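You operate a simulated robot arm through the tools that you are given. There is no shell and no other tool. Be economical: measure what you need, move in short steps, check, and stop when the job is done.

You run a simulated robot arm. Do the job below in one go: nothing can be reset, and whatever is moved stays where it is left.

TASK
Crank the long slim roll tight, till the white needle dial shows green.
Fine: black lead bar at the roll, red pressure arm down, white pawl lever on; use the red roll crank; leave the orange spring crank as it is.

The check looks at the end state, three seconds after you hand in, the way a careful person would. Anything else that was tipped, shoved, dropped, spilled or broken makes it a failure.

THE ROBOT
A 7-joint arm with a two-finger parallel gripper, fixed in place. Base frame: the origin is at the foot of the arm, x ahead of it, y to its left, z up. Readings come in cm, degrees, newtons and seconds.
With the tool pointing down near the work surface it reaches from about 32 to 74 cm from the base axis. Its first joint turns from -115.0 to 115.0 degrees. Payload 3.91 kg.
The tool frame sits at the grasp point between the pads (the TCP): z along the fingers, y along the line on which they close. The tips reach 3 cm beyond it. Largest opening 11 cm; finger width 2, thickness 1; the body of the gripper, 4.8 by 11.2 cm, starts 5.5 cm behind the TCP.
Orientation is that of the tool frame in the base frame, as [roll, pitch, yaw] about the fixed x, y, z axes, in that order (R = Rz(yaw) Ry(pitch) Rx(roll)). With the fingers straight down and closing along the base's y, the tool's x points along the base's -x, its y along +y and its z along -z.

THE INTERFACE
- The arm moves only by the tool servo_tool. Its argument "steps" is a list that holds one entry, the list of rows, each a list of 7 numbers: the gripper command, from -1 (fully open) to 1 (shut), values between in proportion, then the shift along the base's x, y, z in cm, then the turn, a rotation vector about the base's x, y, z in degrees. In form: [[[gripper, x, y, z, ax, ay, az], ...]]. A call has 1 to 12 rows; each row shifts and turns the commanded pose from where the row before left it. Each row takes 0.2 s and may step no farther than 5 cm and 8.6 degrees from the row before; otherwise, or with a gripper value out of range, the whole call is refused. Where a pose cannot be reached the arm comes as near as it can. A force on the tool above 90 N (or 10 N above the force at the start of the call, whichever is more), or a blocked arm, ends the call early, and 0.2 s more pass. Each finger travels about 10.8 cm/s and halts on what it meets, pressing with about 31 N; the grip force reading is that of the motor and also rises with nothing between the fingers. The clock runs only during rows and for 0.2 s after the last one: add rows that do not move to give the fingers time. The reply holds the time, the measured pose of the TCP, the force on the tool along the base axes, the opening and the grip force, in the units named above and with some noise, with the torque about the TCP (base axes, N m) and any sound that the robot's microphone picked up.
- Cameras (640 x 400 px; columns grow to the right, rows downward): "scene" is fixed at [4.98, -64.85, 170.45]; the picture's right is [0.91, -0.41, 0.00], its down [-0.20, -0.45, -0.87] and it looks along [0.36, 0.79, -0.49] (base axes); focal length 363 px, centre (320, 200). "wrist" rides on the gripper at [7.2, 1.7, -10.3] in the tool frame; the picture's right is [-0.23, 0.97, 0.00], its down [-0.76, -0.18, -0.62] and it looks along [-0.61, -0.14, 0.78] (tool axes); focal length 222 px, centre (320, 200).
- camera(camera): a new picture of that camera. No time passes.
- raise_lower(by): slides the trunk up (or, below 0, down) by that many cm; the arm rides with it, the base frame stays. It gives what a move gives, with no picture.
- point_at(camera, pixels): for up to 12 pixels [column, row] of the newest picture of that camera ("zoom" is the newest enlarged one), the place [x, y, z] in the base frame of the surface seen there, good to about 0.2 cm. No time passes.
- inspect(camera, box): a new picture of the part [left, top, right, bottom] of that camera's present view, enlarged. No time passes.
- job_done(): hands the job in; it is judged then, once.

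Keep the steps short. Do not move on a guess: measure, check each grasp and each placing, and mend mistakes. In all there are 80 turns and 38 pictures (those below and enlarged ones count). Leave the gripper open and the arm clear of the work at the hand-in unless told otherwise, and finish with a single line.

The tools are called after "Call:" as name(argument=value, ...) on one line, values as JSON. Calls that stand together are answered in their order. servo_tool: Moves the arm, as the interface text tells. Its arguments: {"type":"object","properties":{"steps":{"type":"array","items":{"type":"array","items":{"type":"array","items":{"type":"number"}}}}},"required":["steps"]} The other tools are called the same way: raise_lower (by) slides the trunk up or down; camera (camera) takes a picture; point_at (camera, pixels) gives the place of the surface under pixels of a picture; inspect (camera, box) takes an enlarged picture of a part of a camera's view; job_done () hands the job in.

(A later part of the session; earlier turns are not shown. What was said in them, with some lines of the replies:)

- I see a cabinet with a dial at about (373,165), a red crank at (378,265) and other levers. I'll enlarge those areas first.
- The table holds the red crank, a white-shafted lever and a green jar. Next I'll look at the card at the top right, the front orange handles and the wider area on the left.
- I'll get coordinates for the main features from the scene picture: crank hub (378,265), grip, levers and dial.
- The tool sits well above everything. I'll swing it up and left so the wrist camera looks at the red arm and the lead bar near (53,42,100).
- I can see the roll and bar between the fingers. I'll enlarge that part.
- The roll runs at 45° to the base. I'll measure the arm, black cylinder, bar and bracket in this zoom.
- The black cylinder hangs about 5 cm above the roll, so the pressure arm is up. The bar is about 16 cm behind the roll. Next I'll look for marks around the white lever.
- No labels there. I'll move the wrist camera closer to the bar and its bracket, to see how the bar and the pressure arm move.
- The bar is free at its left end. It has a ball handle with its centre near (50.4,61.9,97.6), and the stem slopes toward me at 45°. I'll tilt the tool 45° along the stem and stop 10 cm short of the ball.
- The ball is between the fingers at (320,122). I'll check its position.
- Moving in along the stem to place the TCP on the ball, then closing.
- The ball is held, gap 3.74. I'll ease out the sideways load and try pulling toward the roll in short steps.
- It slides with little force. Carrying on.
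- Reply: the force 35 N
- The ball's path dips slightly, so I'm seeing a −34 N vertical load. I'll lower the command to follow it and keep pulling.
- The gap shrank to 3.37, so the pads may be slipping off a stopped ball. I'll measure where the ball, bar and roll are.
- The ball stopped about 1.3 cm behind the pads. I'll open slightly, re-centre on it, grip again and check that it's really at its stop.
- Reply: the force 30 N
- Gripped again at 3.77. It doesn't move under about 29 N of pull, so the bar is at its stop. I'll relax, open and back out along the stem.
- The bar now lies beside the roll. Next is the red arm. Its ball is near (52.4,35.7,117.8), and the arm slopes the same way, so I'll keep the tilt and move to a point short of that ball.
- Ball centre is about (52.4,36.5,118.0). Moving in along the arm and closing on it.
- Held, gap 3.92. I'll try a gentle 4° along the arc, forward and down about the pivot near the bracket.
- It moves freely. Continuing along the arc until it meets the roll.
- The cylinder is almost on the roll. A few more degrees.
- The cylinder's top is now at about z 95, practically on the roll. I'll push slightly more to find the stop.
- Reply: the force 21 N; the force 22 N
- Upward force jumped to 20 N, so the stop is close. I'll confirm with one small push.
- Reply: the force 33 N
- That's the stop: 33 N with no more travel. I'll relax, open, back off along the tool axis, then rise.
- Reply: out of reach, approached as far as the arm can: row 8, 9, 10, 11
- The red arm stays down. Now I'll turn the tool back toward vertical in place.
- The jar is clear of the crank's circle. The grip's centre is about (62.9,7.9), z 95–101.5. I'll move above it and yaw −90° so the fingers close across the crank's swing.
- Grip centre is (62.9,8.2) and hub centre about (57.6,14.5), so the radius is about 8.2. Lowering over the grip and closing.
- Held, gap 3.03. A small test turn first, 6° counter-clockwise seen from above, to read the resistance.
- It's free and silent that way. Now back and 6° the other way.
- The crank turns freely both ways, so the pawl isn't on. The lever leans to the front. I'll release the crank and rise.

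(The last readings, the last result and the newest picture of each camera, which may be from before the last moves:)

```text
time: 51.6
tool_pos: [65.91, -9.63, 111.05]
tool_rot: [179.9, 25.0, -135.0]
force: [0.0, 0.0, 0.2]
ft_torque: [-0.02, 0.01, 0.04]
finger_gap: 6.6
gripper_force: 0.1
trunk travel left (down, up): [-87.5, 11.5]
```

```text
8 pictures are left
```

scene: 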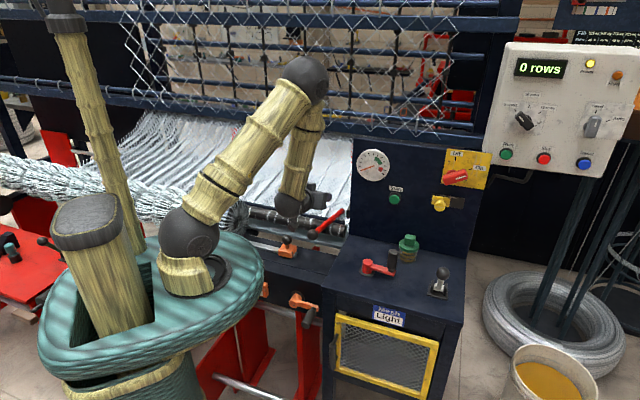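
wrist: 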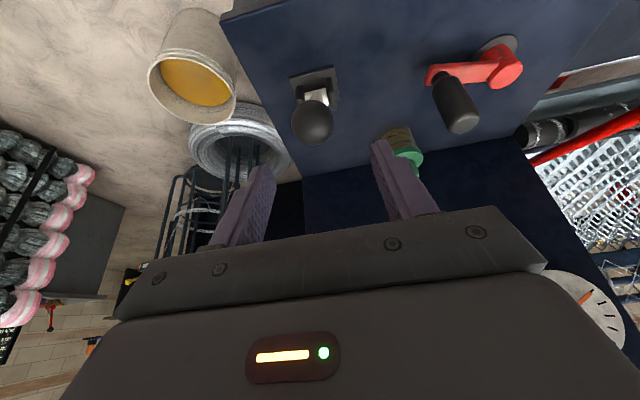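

Call:
point_at(camera="wrist", pixels=[[312, 122], [294, 122], [330, 122], [312, 104], [312, 140], [316, 97]])

```text
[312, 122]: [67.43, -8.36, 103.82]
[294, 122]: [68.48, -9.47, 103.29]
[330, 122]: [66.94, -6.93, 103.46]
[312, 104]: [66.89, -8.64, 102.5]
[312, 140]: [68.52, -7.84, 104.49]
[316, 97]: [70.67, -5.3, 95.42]
```

Ball centre is about (68.2,−7.7,102.6). Moving down onto it and gripping.

Call:
servo_tool(steps=[[[-0.2, 0.78, 0.63, -2.8, 0, 0, 0], [-0.2, 0.78, 0.63, -2.8, 0, 0, 0], [-0.2, 0.78, 0.63, -2.8, 0, 0, 0], [-0.2, 0, 0, 0, 0, 0, 0], [0.6, 0, 0, 0, 0, 0, 0], [1, 0, 0, 0, 0, 0, 0], [1, 0, 0, 0, 0, 0, 0]]])

```text
time: 53.2
tool_pos: [68.27, -7.99, 102.66]
tool_rot: [179.8, 25.0, -135.2]
force: [-0.3, -0.2, 1.7]
ft_torque: [-0.03, -0.04, 0.04]
finger_gap: 3.7
gripper_force: 44.3
trunk travel left (down, up): [-87.5, 11.5]
```

Held, gap 3.7. Easing the lever toward the back along its arc, watching the force.

Call:
servo_tool(steps=[[[1, 0.44, 0.44, 0.33, 0, 0, 0], [1, 0.44, 0.44, 0.33, 0, 0, 0], [1, 0.47, 0.47, 0.24, 0, 0, 0], [1, 0.47, 0.47, 0.24, 0, 0, 0], [1, 0, 0, 0, 0, 0, 0]]])

```text
time: 54.4
tool_pos: [70.21, -6.16, 103.76]
tool_rot: [180.0, 25.0, -135.2]
force: [-7.2, -9.0, -4.3]
ft_torque: [-0.87, 0.9, 0.04]
finger_gap: 3.71
gripper_force: 45.2
trunk travel left (down, up): [-87.5, 11.5]
```

It moves. Continuing over the top.

Call:
servo_tool(steps=[[[1, 0.49, 0.49, 0.15, 0, 0, 0], [1, 0.49, 0.49, 0.13, 0, 0, 0], [1, 0.49, 0.49, 0.08, 0, 0, 0], [1, 0.49, 0.49, 0.02, 0, 0, 0], [1, 0.49, 0.49, -0.02, 0, 0, 0], [1, 0.49, 0.49, -0.08, 0, 0, 0], [1, 0, 0, 0, 0, 0, 0]]])

```text
time: 56.0
tool_pos: [72.99, -3.27, 104.26]
tool_rot: [-179.9, 25.2, -135.1]
force: [-3.6, -9.7, 13.5]
ft_torque: [-0.65, 0.69, 0.16]
finger_gap: 3.69
gripper_force: 45.2
trunk travel left (down, up): [-87.5, 11.5]
```

Call:
servo_tool(steps=[[[1, 0.48, 0.48, -0.1, 0, 0, 0], [1, 0.47, 0.47, -0.17, 0, 0, 0], [1, 0.46, 0.46, -0.2, 0, 0, 0], [1, 0.44, 0.44, -0.25, 0, 0, 0], [1, 0, 0, 0, 0, 0, 0]]])

```text
time: 57.2
tool_pos: [74.95, -1.38, 103.49]
tool_rot: [-179.8, 25.3, -135.2]
force: [6.4, -12.1, 19.7]
ft_torque: [-0.68, 0.56, 0.09]
finger_gap: 3.7
gripper_force: 45.4
trunk travel left (down, up): [-87.5, 11.5]
```

Call:
servo_tool(steps=[[[1, 0.42, 0.42, -0.2, 0, 0, 0], [1, 0.4, 0.4, -0.25, 0, 0, 0], [1, 0.35, 0.35, -0.25, 0, 0, 0], [1, 0, 0, 0, 0, 0, 0]]])

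```text
time: 58.2
tool_pos: [76.05, -0.31, 102.74]
tool_rot: [180.0, 25.0, -135.1]
force: [6.3, -13.4, 18.5]
ft_torque: [-0.72, 0.81, -0.2]
finger_gap: 3.67
gripper_force: 44.8
trunk travel left (down, up): [-87.5, 11.5]
```

Call:
servo_tool(steps=[[[1, 0.32, 0.32, -0.3, 0, 0, 0], [1, 0.32, 0.32, -0.32, 0, 0, 0], [1, 0.3, 0.3, -0.35, 0, 0, 0], [1, 0, 0, 0, 0, 0, 0]]])

```text
time: 59.2
tool_pos: [77.04, 0.68, 101.87]
tool_rot: [-179.9, 25.0, -135.2]
force: [8.3, -7.8, 23.3]
ft_torque: [-0.62, 0.85, 0.09]
finger_gap: 3.7
gripper_force: 44.4
trunk travel left (down, up): [-87.5, 11.5]
```

Call:
servo_tool(steps=[[[1, 0.28, 0.28, -0.36, 0, 0, 0], [1, 0.27, 0.27, -0.38, 0, 0, 0], [1, 0.25, 0.25, -0.4, 0, 0, 0], [1, 0, 0, 0, 0, 0, 0]]])

Call:
inspect(camera="scene", box=[360, 200, 480, 300])

```text
time: 60.2
tool_pos: [77.78, 1.42, 101.02]
tool_rot: [-179.6, 25.3, -135.2]
force: [8.2, -8.8, 28.8]
ft_torque: [-0.42, 0.34, 0.11]
finger_gap: 3.72
gripper_force: 44.8
trunk travel left (down, up): [-87.5, 11.5]
```

```text
4.00 times, centred on (420, 250) of scene
```

zoom: 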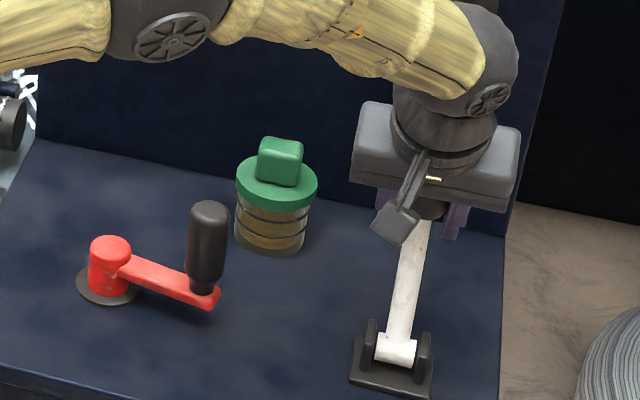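

The lever now leans back. I'll push slightly farther to look for a stop.

Call:
servo_tool(steps=[[[1, 0.3, 0.3, -0.1, 0, 0, 0], [1, 0.3, 0.3, -0.3, 0, 0, 0], [1, 0, 0, 0, 0, 0, 0]]])

```text
time: 61.0
tool_pos: [78.14, 1.77, 100.05]
tool_rot: [179.9, 25.0, -135.2]
force: [-9.5, -26.5, 19.1]
ft_torque: [0.16, 0.05, 0.24]
finger_gap: 3.73
gripper_force: 45.2
trunk travel left (down, up): [-87.5, 11.5]
```

Call:
servo_tool(steps=[[[1, 0.0, 0.0, -0.5, 0, 0, 0], [1, 0.2, 0.2, -0.5, 0, 0, 0], [1, 0, 0, 0, 0, 0, 0]]])

```text
time: 61.8
tool_pos: [78.48, 2.07, 99.53]
tool_rot: [-179.9, 25.4, -135.2]
force: [0.2, -19.7, 28.5]
ft_torque: [0.43, 0.1, 0.2]
finger_gap: 3.7
gripper_force: 44.7
trunk travel left (down, up): [-87.5, 11.5]
```

Call:
servo_tool(steps=[[[1, 0.05, 0.05, -0.5, 0, 0, 0], [1, 0, 0, 0, 0, 0, 0]]])

```text
time: 62.4
tool_pos: [78.44, 2.17, 99.42]
tool_rot: [-179.5, 25.5, -135.1]
force: [-3.7, -18.3, 43.6]
ft_torque: [-0.24, 0.83, 0.03]
finger_gap: 3.7
gripper_force: 45.0
trunk travel left (down, up): [-87.5, 11.5]
```

Stop reached: 44 N with no motion. I'll relax, open, retreat along the tool axis and straighten.

Call:
servo_tool(steps=[[[1, -0.1, -0.2, 0.6, 0, 0, 0], [-0.2, 0, 0, 0, 0, 0, 0], [-0.2, 0, 0, 0, 0, 0, 0], [-0.2, -0.6, -0.6, 1.8, 0, 0, 0], [-0.2, -0.9, -0.9, 2.7, 0, 0, 0], [-0.2, -0.9, -0.9, 2.7, 0, 0, 0], [-0.2, -0.9, -0.9, 2.7, 0, 0, 0], [-0.2, -0.9, -0.9, 2.7, 0, 0, 0], [-0.2, -1, -1, 0, -5.9, 5.9, 0], [-0.2, -1, -1, 0, -5.9, 5.9, 0], [-0.2, -1, -1, 0, -5.9, 5.9, 0], [-0.2, 0, 0, 0, 0, 0, 0]]])

```text
time: 65.0
tool_pos: [71.3, -4.99, 111.84]
tool_rot: [-180.0, -0.2, -135.2]
force: [0.2, -0.2, -0.1]
ft_torque: [0.02, 0.01, -0.02]
finger_gap: 6.59
gripper_force: 0.1
trunk travel left (down, up): [-87.5, 11.5]
```

Back to the crank grip.

Call:
servo_tool(steps=[[[-0.1, -0.76, 1.07, 0, 0, 0, -8], [-0.1, -0.76, 1.07, 0, 0, 0, -8], [-0.1, -0.76, 1.07, 0, 0, 0, -8], [-0.1, -0.76, 1.07, 0, 0, 0, -8], [-0.1, -0.76, 1.07, 0, 0, 0, -8], [-0.1, -0.76, 1.07, 0, 0, 0, -8], [-0.1, -0.76, 1.07, 0, 0, 0, -8], [-0.1, -0.76, 1.07, 0, 0, 0, -8], [-0.1, -0.76, 1.07, 0, 0, 0, -8], [-0.1, -0.76, 1.07, 0, 0, 0, -8], [-0.1, -0.76, 1.07, 0, 0, 0, -8], [-0.1, -0.76, 1.07, 0, 0, 0, -8]]])

Call:
camera(camera="wrist")

```text
time: 67.6
tool_pos: [62.28, 7.81, 111.78]
tool_rot: [-180.0, 0.0, 128.6]
force: [0.0, 0.3, 0.1]
ft_torque: [0.0, -0.01, 0.01]
finger_gap: 6.05
gripper_force: 0.0
trunk travel left (down, up): [-87.5, 11.5]
```

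```text
6 pictures are left
```

wrist: 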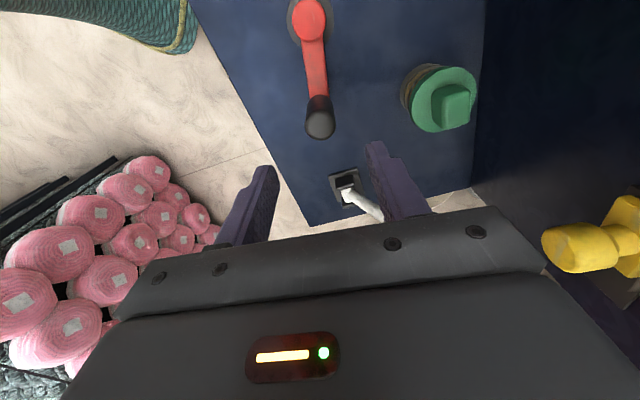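

Call:
point_at(camera="wrist", pixels=[[320, 112], [307, 124], [334, 122], [320, 135], [300, 20], [322, 15], [310, 5], [310, 35]])

```text
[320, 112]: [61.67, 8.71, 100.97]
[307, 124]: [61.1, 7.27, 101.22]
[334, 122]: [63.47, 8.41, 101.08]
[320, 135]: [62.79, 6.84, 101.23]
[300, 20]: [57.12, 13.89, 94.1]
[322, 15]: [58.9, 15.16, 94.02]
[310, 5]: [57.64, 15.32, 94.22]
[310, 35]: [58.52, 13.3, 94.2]
```

The grip is centred at (62.25,7.8), and a refined hub centre is (58.0,14.4). Lowering and gripping.

Call:
servo_tool(steps=[[[-0.1, 0, 0, -4.5, 0, 0, 0], [-0.1, 0, 0, -4.5, 0, 0, 0], [-0.1, 0, 0, -3.8, 0, 0, 0], [-0.1, 0, 0, 0, 0, 0, 0], [0.6, 0, 0, 0, 0, 0, 0], [1, 0, 0, 0, 0, 0, 0], [1, 0, 0, 0, 0, 0, 0]]])

Call:
servo_tool(steps=[[[1, -0.35, -0.2, 0, 0, 0, -3], [1, -0.35, -0.2, 0, 0, 0, -3], [1, 0, 0, 0, 0, 0, 0]]])

```text
time: 69.2
tool_pos: [62.51, 7.78, 99.14]
tool_rot: [-180.0, 0.0, 129.0]
force: [3.4, -2.0, 0.6]
ft_torque: [0.5, 1.19, 0.03]
finger_gap: 3.0
gripper_force: 45.0
trunk travel left (down, up): [-87.5, 11.5]
```

```text
time: 70.0
tool_pos: [61.78, 7.33, 99.2]
tool_rot: [-179.9, -0.1, 122.8]
force: [0.4, -2.0, 2.7]
ft_torque: [-1.3, -0.02, 0.02]
finger_gap: 2.99
gripper_force: 44.6
trunk travel left (down, up): [-87.5, 11.5]
```

Clockwise moves freely. Now counter-clockwise.

Call:
servo_tool(steps=[[[1, 0.35, 0.2, 0, 0, 0, 3], [1, 0.35, 0.2, 0, 0, 0, 3], [1, 0.34, 0.23, 0, 0, 0, 3], [1, 0.33, 0.25, 0, 0, 0, 3], [1, 0, 0, 0, 0, 0, 0]]])

```text
time: 71.2
tool_pos: [63.12, 8.17, 99.08]
tool_rot: [179.9, -0.1, 134.8]
force: [6.1, -8.2, 18.4]
ft_torque: [-0.16, 1.6, 0.04]
finger_gap: 3.0
gripper_force: 45.3
trunk travel left (down, up): [-87.5, 11.5]
```

Also free. I'll turn clockwise a larger amount, about 48°, with the tool following, then read the dial.

Call:
servo_tool(steps=[[[1, -0.91, -0.65, 0, 0, 0, -8], [1, -0.99, -0.51, 0, 0, 0, -8], [1, -1.06, -0.37, 0, 0, 0, -8], [1, -1.09, -0.22, 0, 0, 0, -8], [1, -1.11, -0.07, 0, 0, 0, -8], [1, -1.12, 0.09, 0, 0, 0, -8], [1, 0, 0, 0, 0, 0, 0]]])

Call:
inspect(camera="scene", box=[340, 140, 460, 290])

```text
time: 72.8
tool_pos: [56.4, 6.53, 98.98]
tool_rot: [-179.9, -0.1, 86.8]
force: [-3.8, -9.0, 15.5]
ft_torque: [-0.13, -0.41, -0.02]
finger_gap: 2.98
gripper_force: 44.9
trunk travel left (down, up): [-87.5, 11.5]
```

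```text
2.67 times, centred on (400, 215) of scene
```

zoom: 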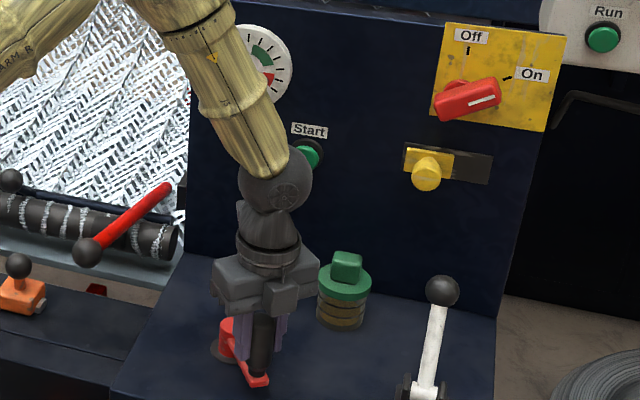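

The arm hides the dial. I'll continue clockwise another 40°, then let go and move aside to look.

Call:
servo_tool(steps=[[[1, -1.09, 0.24, 0, 0, 0, -8], [1, -1.04, 0.4, 0, 0, 0, -8], [1, -0.98, 0.53, 0, 0, 0, -8], [1, -0.9, 0.67, 0, 0, 0, -8], [1, -0.79, 0.78, 0, 0, 0, -8], [1, 0, 0, 0, 0, 0, 0], [1, 0, 0, 0, 0, 0, 0]]])

```text
time: 74.4
tool_pos: [52.54, 8.74, 98.99]
tool_rot: [179.7, -0.3, 46.4]
force: [29.8, -28.4, 2.1]
ft_torque: [0.91, 1.2, 0.08]
finger_gap: 3.0
gripper_force: 44.5
trunk travel left (down, up): [-87.5, 11.5]
```

The crank now resists with about 41 N. I'll check whether the dial can be seen.

Call:
inspect(camera="scene", box=[340, 140, 440, 290])

```text
2.67 times, centred on (390, 215) of scene
```

zoom: 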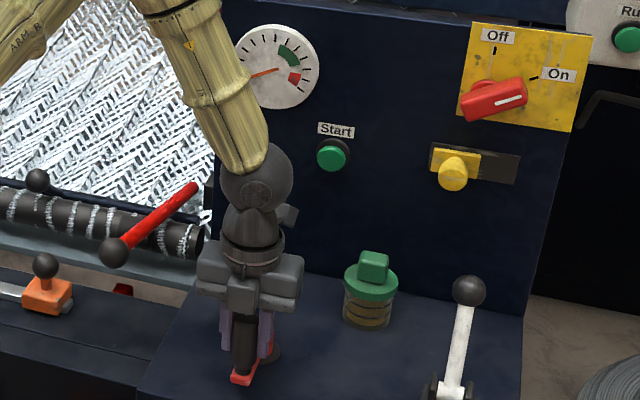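

The needle still looks near its lowest mark. I'll push slightly farther clockwise to tell tension from a stop.

Call:
servo_tool(steps=[[[1, -0.27, 0.32, 0, 0, 0, -1], [1, -0.27, 0.32, 0, 0, 0, -1], [1, 0, 0, 0, 0, 0, 0]]])

```text
time: 75.2
tool_pos: [52.37, 8.74, 99.01]
tool_rot: [179.0, -0.3, 44.3]
force: [49.5, -40.3, 13.0]
ft_torque: [0.72, 2.08, 0.17]
finger_gap: 3.04
gripper_force: 44.3
trunk travel left (down, up): [-87.5, 11.5]
```

A hard stop, so tightening must be counter-clockwise. I'll back off and turn that way.

Call:
servo_tool(steps=[[[1, 0.9, -1.0, 0, 0, 0, 1], [1, 0.85, -0.72, 0, 0, 0, 8], [1, 0.94, -0.61, 0, 0, 0, 8], [1, 1.01, -0.46, 0, 0, 0, 8], [1, 1.07, -0.32, 0, 0, 0, 8], [1, 1.1, -0.17, 0, 0, 0, 8], [1, 1.12, -0.02, 0, 0, 0, 8], [1, 1.11, 0.15, 0, 0, 0, 8], [1, 1.07, 0.29, 0, 0, 0, 8], [1, 1.03, 0.44, 0, 0, 0, 8], [1, 0.95, 0.58, 0, 0, 0, 8], [1, 0, 0, 0, 0, 0, 0]]])

```text
time: 77.8
tool_pos: [62.71, 7.99, 98.99]
tool_rot: [179.9, 0.0, 125.9]
force: [14.8, -18.1, -2.1]
ft_torque: [-0.67, 0.24, 0.01]
finger_gap: 2.97
gripper_force: 44.7
trunk travel left (down, up): [-87.5, 11.5]
```

It's free here, with some outward load only. I'll correct the radius a little and continue.

Call:
servo_tool(steps=[[[1, 1.02, 0.5, 0, 0, 0, 8], [1, 0.75, 0.82, 0, 0, 0, 8], [1, 0.64, 0.92, 0, 0, 0, 8], [1, 0.5, 0.99, 0, 0, 0, 8], [1, 0.36, 1.06, 0, 0, 0, 8], [1, 0.21, 1.1, 0, 0, 0, 8], [1, 0, 0, 0, 0, 0, 0]]])

```text
time: 79.4
tool_pos: [65.54, 13.65, 99.03]
tool_rot: [-180.0, -0.3, 174.1]
force: [-9.1, 0.7, 2.3]
ft_torque: [0.24, 0.93, -0.02]
finger_gap: 2.99
gripper_force: 44.7
trunk travel left (down, up): [-87.5, 11.5]
```

Still free. Continuing counter-clockwise.

Call:
servo_tool(steps=[[[1, -0.1, 1.13, 0, 0, 0, 8], [1, -0.11, 1.13, 0, 0, 0, 8], [1, -0.25, 1.1, 0, 0, 0, 8], [1, -0.41, 1.05, 0, 0, 0, 8], [1, -0.54, 0.97, 0, 0, 0, 8], [1, -0.68, 0.89, 0, 0, 0, 8], [1, -0.79, 0.79, 0, 0, 0, 8], [1, 0, 0, 0, 0, 0, 0]]])

```text
time: 81.2
tool_pos: [62.88, 20.16, 98.96]
tool_rot: [180.0, -0.2, -130.0]
force: [-16.8, -22.9, -8.0]
ft_torque: [-0.34, -0.43, -0.01]
finger_gap: 2.98
gripper_force: 44.8
trunk travel left (down, up): [-87.5, 11.5]
```

Low tangential resistance so far. Correcting the circle's centre to (57.7,14.3) and continuing.

Call:
servo_tool(steps=[[[1, -0.99, 0.5, 0, 0, 0, 8], [1, -0.96, 0.54, 0, 0, 0, 8], [1, -1.02, 0.4, 0, 0, 0, 8], [1, -1.08, 0.26, 0, 0, 0, 8], [1, -1.09, 0.11, 0, 0, 0, 8], [1, -1.1, -0.05, 0, 0, 0, 8], [1, 0, 0, 0, 0, 0, 0]]])

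```text
time: 82.8
tool_pos: [56.94, 21.91, 99.04]
tool_rot: [-179.9, -0.1, -82.2]
force: [3.8, -24.9, -12.9]
ft_torque: [0.69, -0.29, 0.0]
finger_gap: 3.01
gripper_force: 45.1
trunk travel left (down, up): [-87.5, 11.5]
```

Call:
servo_tool(steps=[[[1, -1.08, -0.4, 0, 0, 0, 8], [1, -1.04, -0.33, 0, 0, 0, 8], [1, -0.99, -0.47, 0, 0, 0, 8], [1, -0.91, -0.61, 0, 0, 0, 8], [1, -0.82, -0.73, 0, 0, 0, 8], [1, -0.71, -0.83, 0, 0, 0, 8], [1, 0, 0, 0, 0, 0, 0]]])

```text
time: 84.4
tool_pos: [51.64, 18.89, 99.06]
tool_rot: [-180.0, 0.0, -34.0]
force: [21.2, -13.8, -14.0]
ft_torque: [-0.19, -0.64, -0.02]
finger_gap: 2.95
gripper_force: 45.0
trunk travel left (down, up): [-87.5, 11.5]
```

About 190° from the starting angle, still little resistance. Checking the dial from here.

Call:
inspect(camera="scene", box=[320, 140, 420, 290])

```text
2.67 times, centred on (370, 215) of scene
```

zoom: 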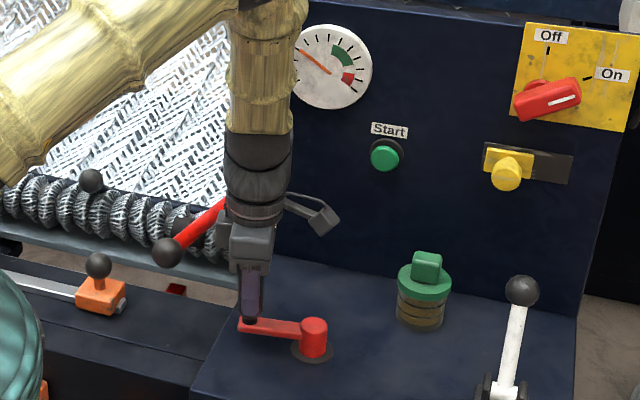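

The needle has risen about halfway to green, so counter-clockwise tightens and the mesh is winding on. I'll keep turning while unwinding the wrist the other way, letting the grip turn between the pads.

Call:
servo_tool(steps=[[[1, -0.45, -1.0, 0, 0, 0, -8], [1, -0.47, -0.99, 0, 0, 0, -8], [1, -0.34, -1.04, 0, 0, 0, -8], [1, -0.18, -1.08, 0, 0, 0, -8], [1, -0.03, -1.09, 0, 0, 0, -8], [1, 0.12, -1.09, 0, 0, 0, -8], [1, 0, 0, 0, 0, 0, 0]]])

```text
time: 86.0
tool_pos: [50.0, 12.75, 99.07]
tool_rot: [-179.9, -0.1, -82.3]
force: [18.2, 5.2, 12.7]
ft_torque: [1.24, 0.95, 0.01]
finger_gap: 2.98
gripper_force: 45.3
trunk travel left (down, up): [-87.5, 11.5]
```

Works well with low forces. Continuing.

Call:
servo_tool(steps=[[[1, 0.4, -1.06, 0, 0, 0, -8], [1, 0.41, -1.02, 0, 0, 0, -8], [1, 0.56, -0.94, 0, 0, 0, -8], [1, 0.67, -0.86, 0, 0, 0, -8], [1, 0.8, -0.76, 0, 0, 0, -8], [1, 0.89, -0.64, 0, 0, 0, -8], [1, 0, 0, 0, 0, 0, 0]]])

```text
time: 87.6
tool_pos: [53.4, 7.41, 99.03]
tool_rot: [180.0, -0.1, -130.3]
force: [1.8, 4.1, 14.0]
ft_torque: [-0.58, 0.76, 0.01]
finger_gap: 2.97
gripper_force: 44.6
trunk travel left (down, up): [-87.5, 11.5]
```

Forces stay low. I'll read the dial now to calibrate the rate.

Call:
inspect(camera="scene", box=[345, 140, 405, 190])

```text
8.00 times, centred on (375, 165) of scene
```

zoom: 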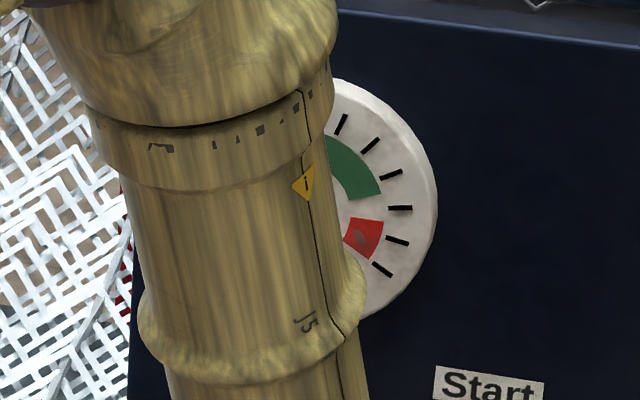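

The needle is still hidden behind the arm, so it isn't in green yet. Continuing counter-clockwise with the wrist held still.

Call:
servo_tool(steps=[[[1, 1.09, -0.57, 0, 0, 0, 0], [1, 1.17, -0.4, 0, 0, 0, 0], [1, 1.21, -0.21, 0, 0, 0, 0], [1, 1.23, -0.02, 0, 0, 0, 0], [1, 1.22, 0.17, 0, 0, 0, 0], [1, 1.18, 0.36, 0, 0, 0, 0], [1, 1.11, 0.54, 0, 0, 0, 0], [1, 1.0, 0.71, 0, 0, 0, 0], [1, 0.89, 0.86, 0, 0, 0, 0], [1, 0.74, 0.98, 0, 0, 0, 0], [1, 0, 0, 0, 0, 0, 0]]])

```text
time: 90.0
tool_pos: [64.6, 9.83, 99.02]
tool_rot: [180.0, -0.1, -130.1]
force: [4.8, -1.7, 4.4]
ft_torque: [-0.68, 0.29, -0.02]
finger_gap: 2.96
gripper_force: 45.5
trunk travel left (down, up): [-87.5, 11.5]
```

Call:
servo_tool(steps=[[[1, 0.57, 1.09, 0, 0, 0, 0], [1, 0.4, 1.17, 0, 0, 0, 0], [1, 0.21, 1.21, 0, 0, 0, 0], [1, 0.02, 1.23, 0, 0, 0, 0], [1, -0.17, 1.22, 0, 0, 0, 0], [1, -0.36, 1.18, 0, 0, 0, 0], [1, -0.54, 1.11, 0, 0, 0, 0], [1, -0.71, 1.0, 0, 0, 0, 0], [1, 0, 0, 0, 0, 0, 0]]])

```text
time: 92.0
tool_pos: [64.0, 19.19, 98.97]
tool_rot: [179.9, 0.1, -130.3]
force: [14.0, 13.9, 14.2]
ft_torque: [-0.14, 0.45, -0.05]
finger_gap: 2.97
gripper_force: 44.7
trunk travel left (down, up): [-87.5, 11.5]
```

Stopping at about 38° on the circle. I'll open the gripper and rise 40 cm, straight up, to clear the view of the dial.

Call:
servo_tool(steps=[[[-0.1, 0, 0, 0, 0, 0, 0], [-0.1, 0, 0, 0, 0, 0, 0], [-0.1, 0, 0, 4, 0, 0, 0], [-0.1, 0, 0, 4, 0, 0, 0], [-0.1, 0, 0, 5, 0, 0, 0], [-0.1, 0, 0, 5, 0, 0, 0], [-0.1, 0, 0, 5, 0, 0, 0], [-0.1, 0, 0, 5, 0, 0, 0], [-0.1, 0, 0, 5, 0, 0, 0], [-0.1, 0, 0, 5, 0, 0, 0], [-0.1, 0, 0, 0, 0, 0, 0]]])

Call:
inspect(camera="scene", box=[335, 143, 435, 283])

```text
time: 94.4
tool_pos: [64.26, 19.07, 136.79]
tool_rot: [179.9, -0.1, -130.1]
force: [-0.2, -0.2, -0.3]
ft_torque: [-0.01, 0.0, -0.02]
finger_gap: 6.05
gripper_force: 0.0
trunk travel left (down, up): [-87.5, 11.5]
```

```text
2.86 times, centred on (385, 213) of scene
5 turns are left
```

zoom: 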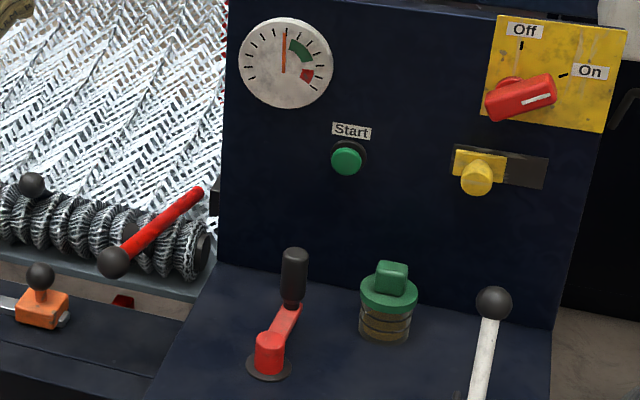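

The needle points straight up, just short of green, and the pawl is holding. The rate is about 0.26° of needle per degree of crank, so about 165° more reaches mid-green. I'll come straight back down and grip again.

Call:
servo_tool(steps=[[[-0.1, 0, 0, -4.75, 0, 0, 0], [-0.1, 0, 0, -4.75, 0, 0, 0], [-0.1, 0, 0, -4.75, 0, 0, 0], [-0.1, 0, 0, -4.75, 0, 0, 0], [-0.1, 0, 0, -4.75, 0, 0, 0], [-0.1, 0, 0, -4.75, 0, 0, 0], [-0.1, 0, 0, -4.75, 0, 0, 0], [-0.1, 0, 0, -4.5, 0, 0, 0], [-0.1, 0, 0, 0, 0, 0, 0], [0.6, 0, 0, 0, 0, 0, 0], [1, 0, 0, 0, 0, 0, 0], [1, 0, 0, 0, 0, 0, 0]]])

```text
time: 97.0
tool_pos: [63.84, 18.99, 99.47]
tool_rot: [-180.0, -0.1, -130.2]
force: [-1.4, -0.8, 0.3]
ft_torque: [0.2, -0.32, -0.01]
finger_gap: 2.98
gripper_force: 44.6
trunk travel left (down, up): [-87.5, 11.5]
4 turns are left
```

The crank grip is held again, gap 2.98. Turning counter-clockwise about 165° in one pass.

Call:
servo_tool(steps=[[[1, -1.48, 1.43, 0, 0, 0, 0], [1, -1.8, 1.01, 0, 0, 0, 0], [1, -2.0, 0.5, 0, 0, 0, 0], [1, -2.06, -0.03, 0, 0, 0, 0], [1, -1.99, -0.57, 0, 0, 0, 0], [1, -1.77, -1.06, 0, 0, 0, 0], [1, -1.43, -1.48, 0, 0, 0, 0], [1, -1.01, -1.8, 0, 0, 0, 0], [1, -0.5, -2.0, 0, 0, 0, 0], [1, 0.03, -2.06, 0, 0, 0, 0], [1, 0.57, -1.99, 0, 0, 0, 0], [1, 0, 0, 0, 0, 0, 0]]])

```text
time: 99.6
tool_pos: [50.2, 10.89, 99.47]
tool_rot: [180.0, 0.0, -130.1]
force: [-0.6, 0.2, 6.7]
ft_torque: [0.47, -0.92, -0.05]
finger_gap: 2.98
gripper_force: 45.1
trunk travel left (down, up): [-87.5, 11.5]
3 turns are left
```

The full turn was made, with the grip still held. I'll open the gripper and rise clear.

Call:
servo_tool(steps=[[[-0.1, 0, 0, 0, 0, 0, 0], [-0.1, 0, 0, 0, 0, 0, 0], [-0.1, 0, 0, 4, 0, 0, 0], [-0.1, 0, 0, 4, 0, 0, 0], [-0.3, 0, 0, 5, 0, 0, 0], [-0.5, 0, 0, 5, 0, 0, 0], [-1, 0, 0, 5, 0, 0, 0], [-1, 0, 0, 5, 0, 0, 0], [-1, 0, 0, 5, 0, 0, 0], [-1, 0, 0, 5, 0, 0, 0], [-1, 0, 0, 0, 0, 0, 0]]])

```text
time: 102.0
tool_pos: [50.56, 10.99, 137.09]
tool_rot: [-179.9, -0.1, -130.2]
force: [-0.7, 0.5, 0.2]
ft_torque: [-0.01, 0.02, 0.0]
finger_gap: 10.98
gripper_force: 0.0
trunk travel left (down, up): [-87.5, 11.5]
2 turns are left
```

Clear of the crank with the gripper open. One last look at the dial.

Call:
inspect(camera="scene", box=[335, 143, 435, 283])

```text
2.86 times, centred on (385, 213) of scene
1 turns are left
```

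zoom: 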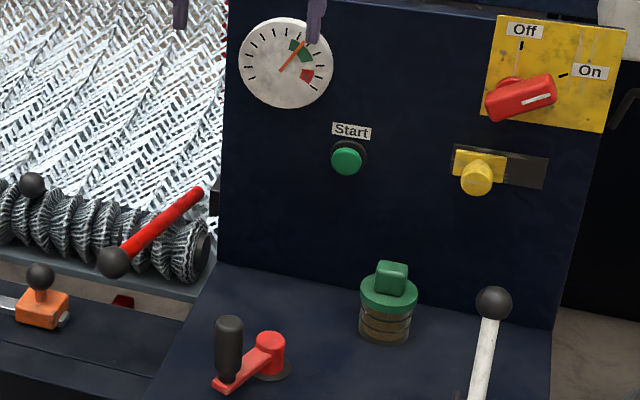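

The needle sits in the middle of the green and holds with the crank released. Handing in.

Call:
job_done()

```text
The job is handed in.
```

The roll is cranked tight and the needle holds in mid-green, with the lead bar at the roll, the pressure arm down, the pawl lever pushed back (taken as on: unlabelled, but the tension holds) and the orange spring crank untouched.
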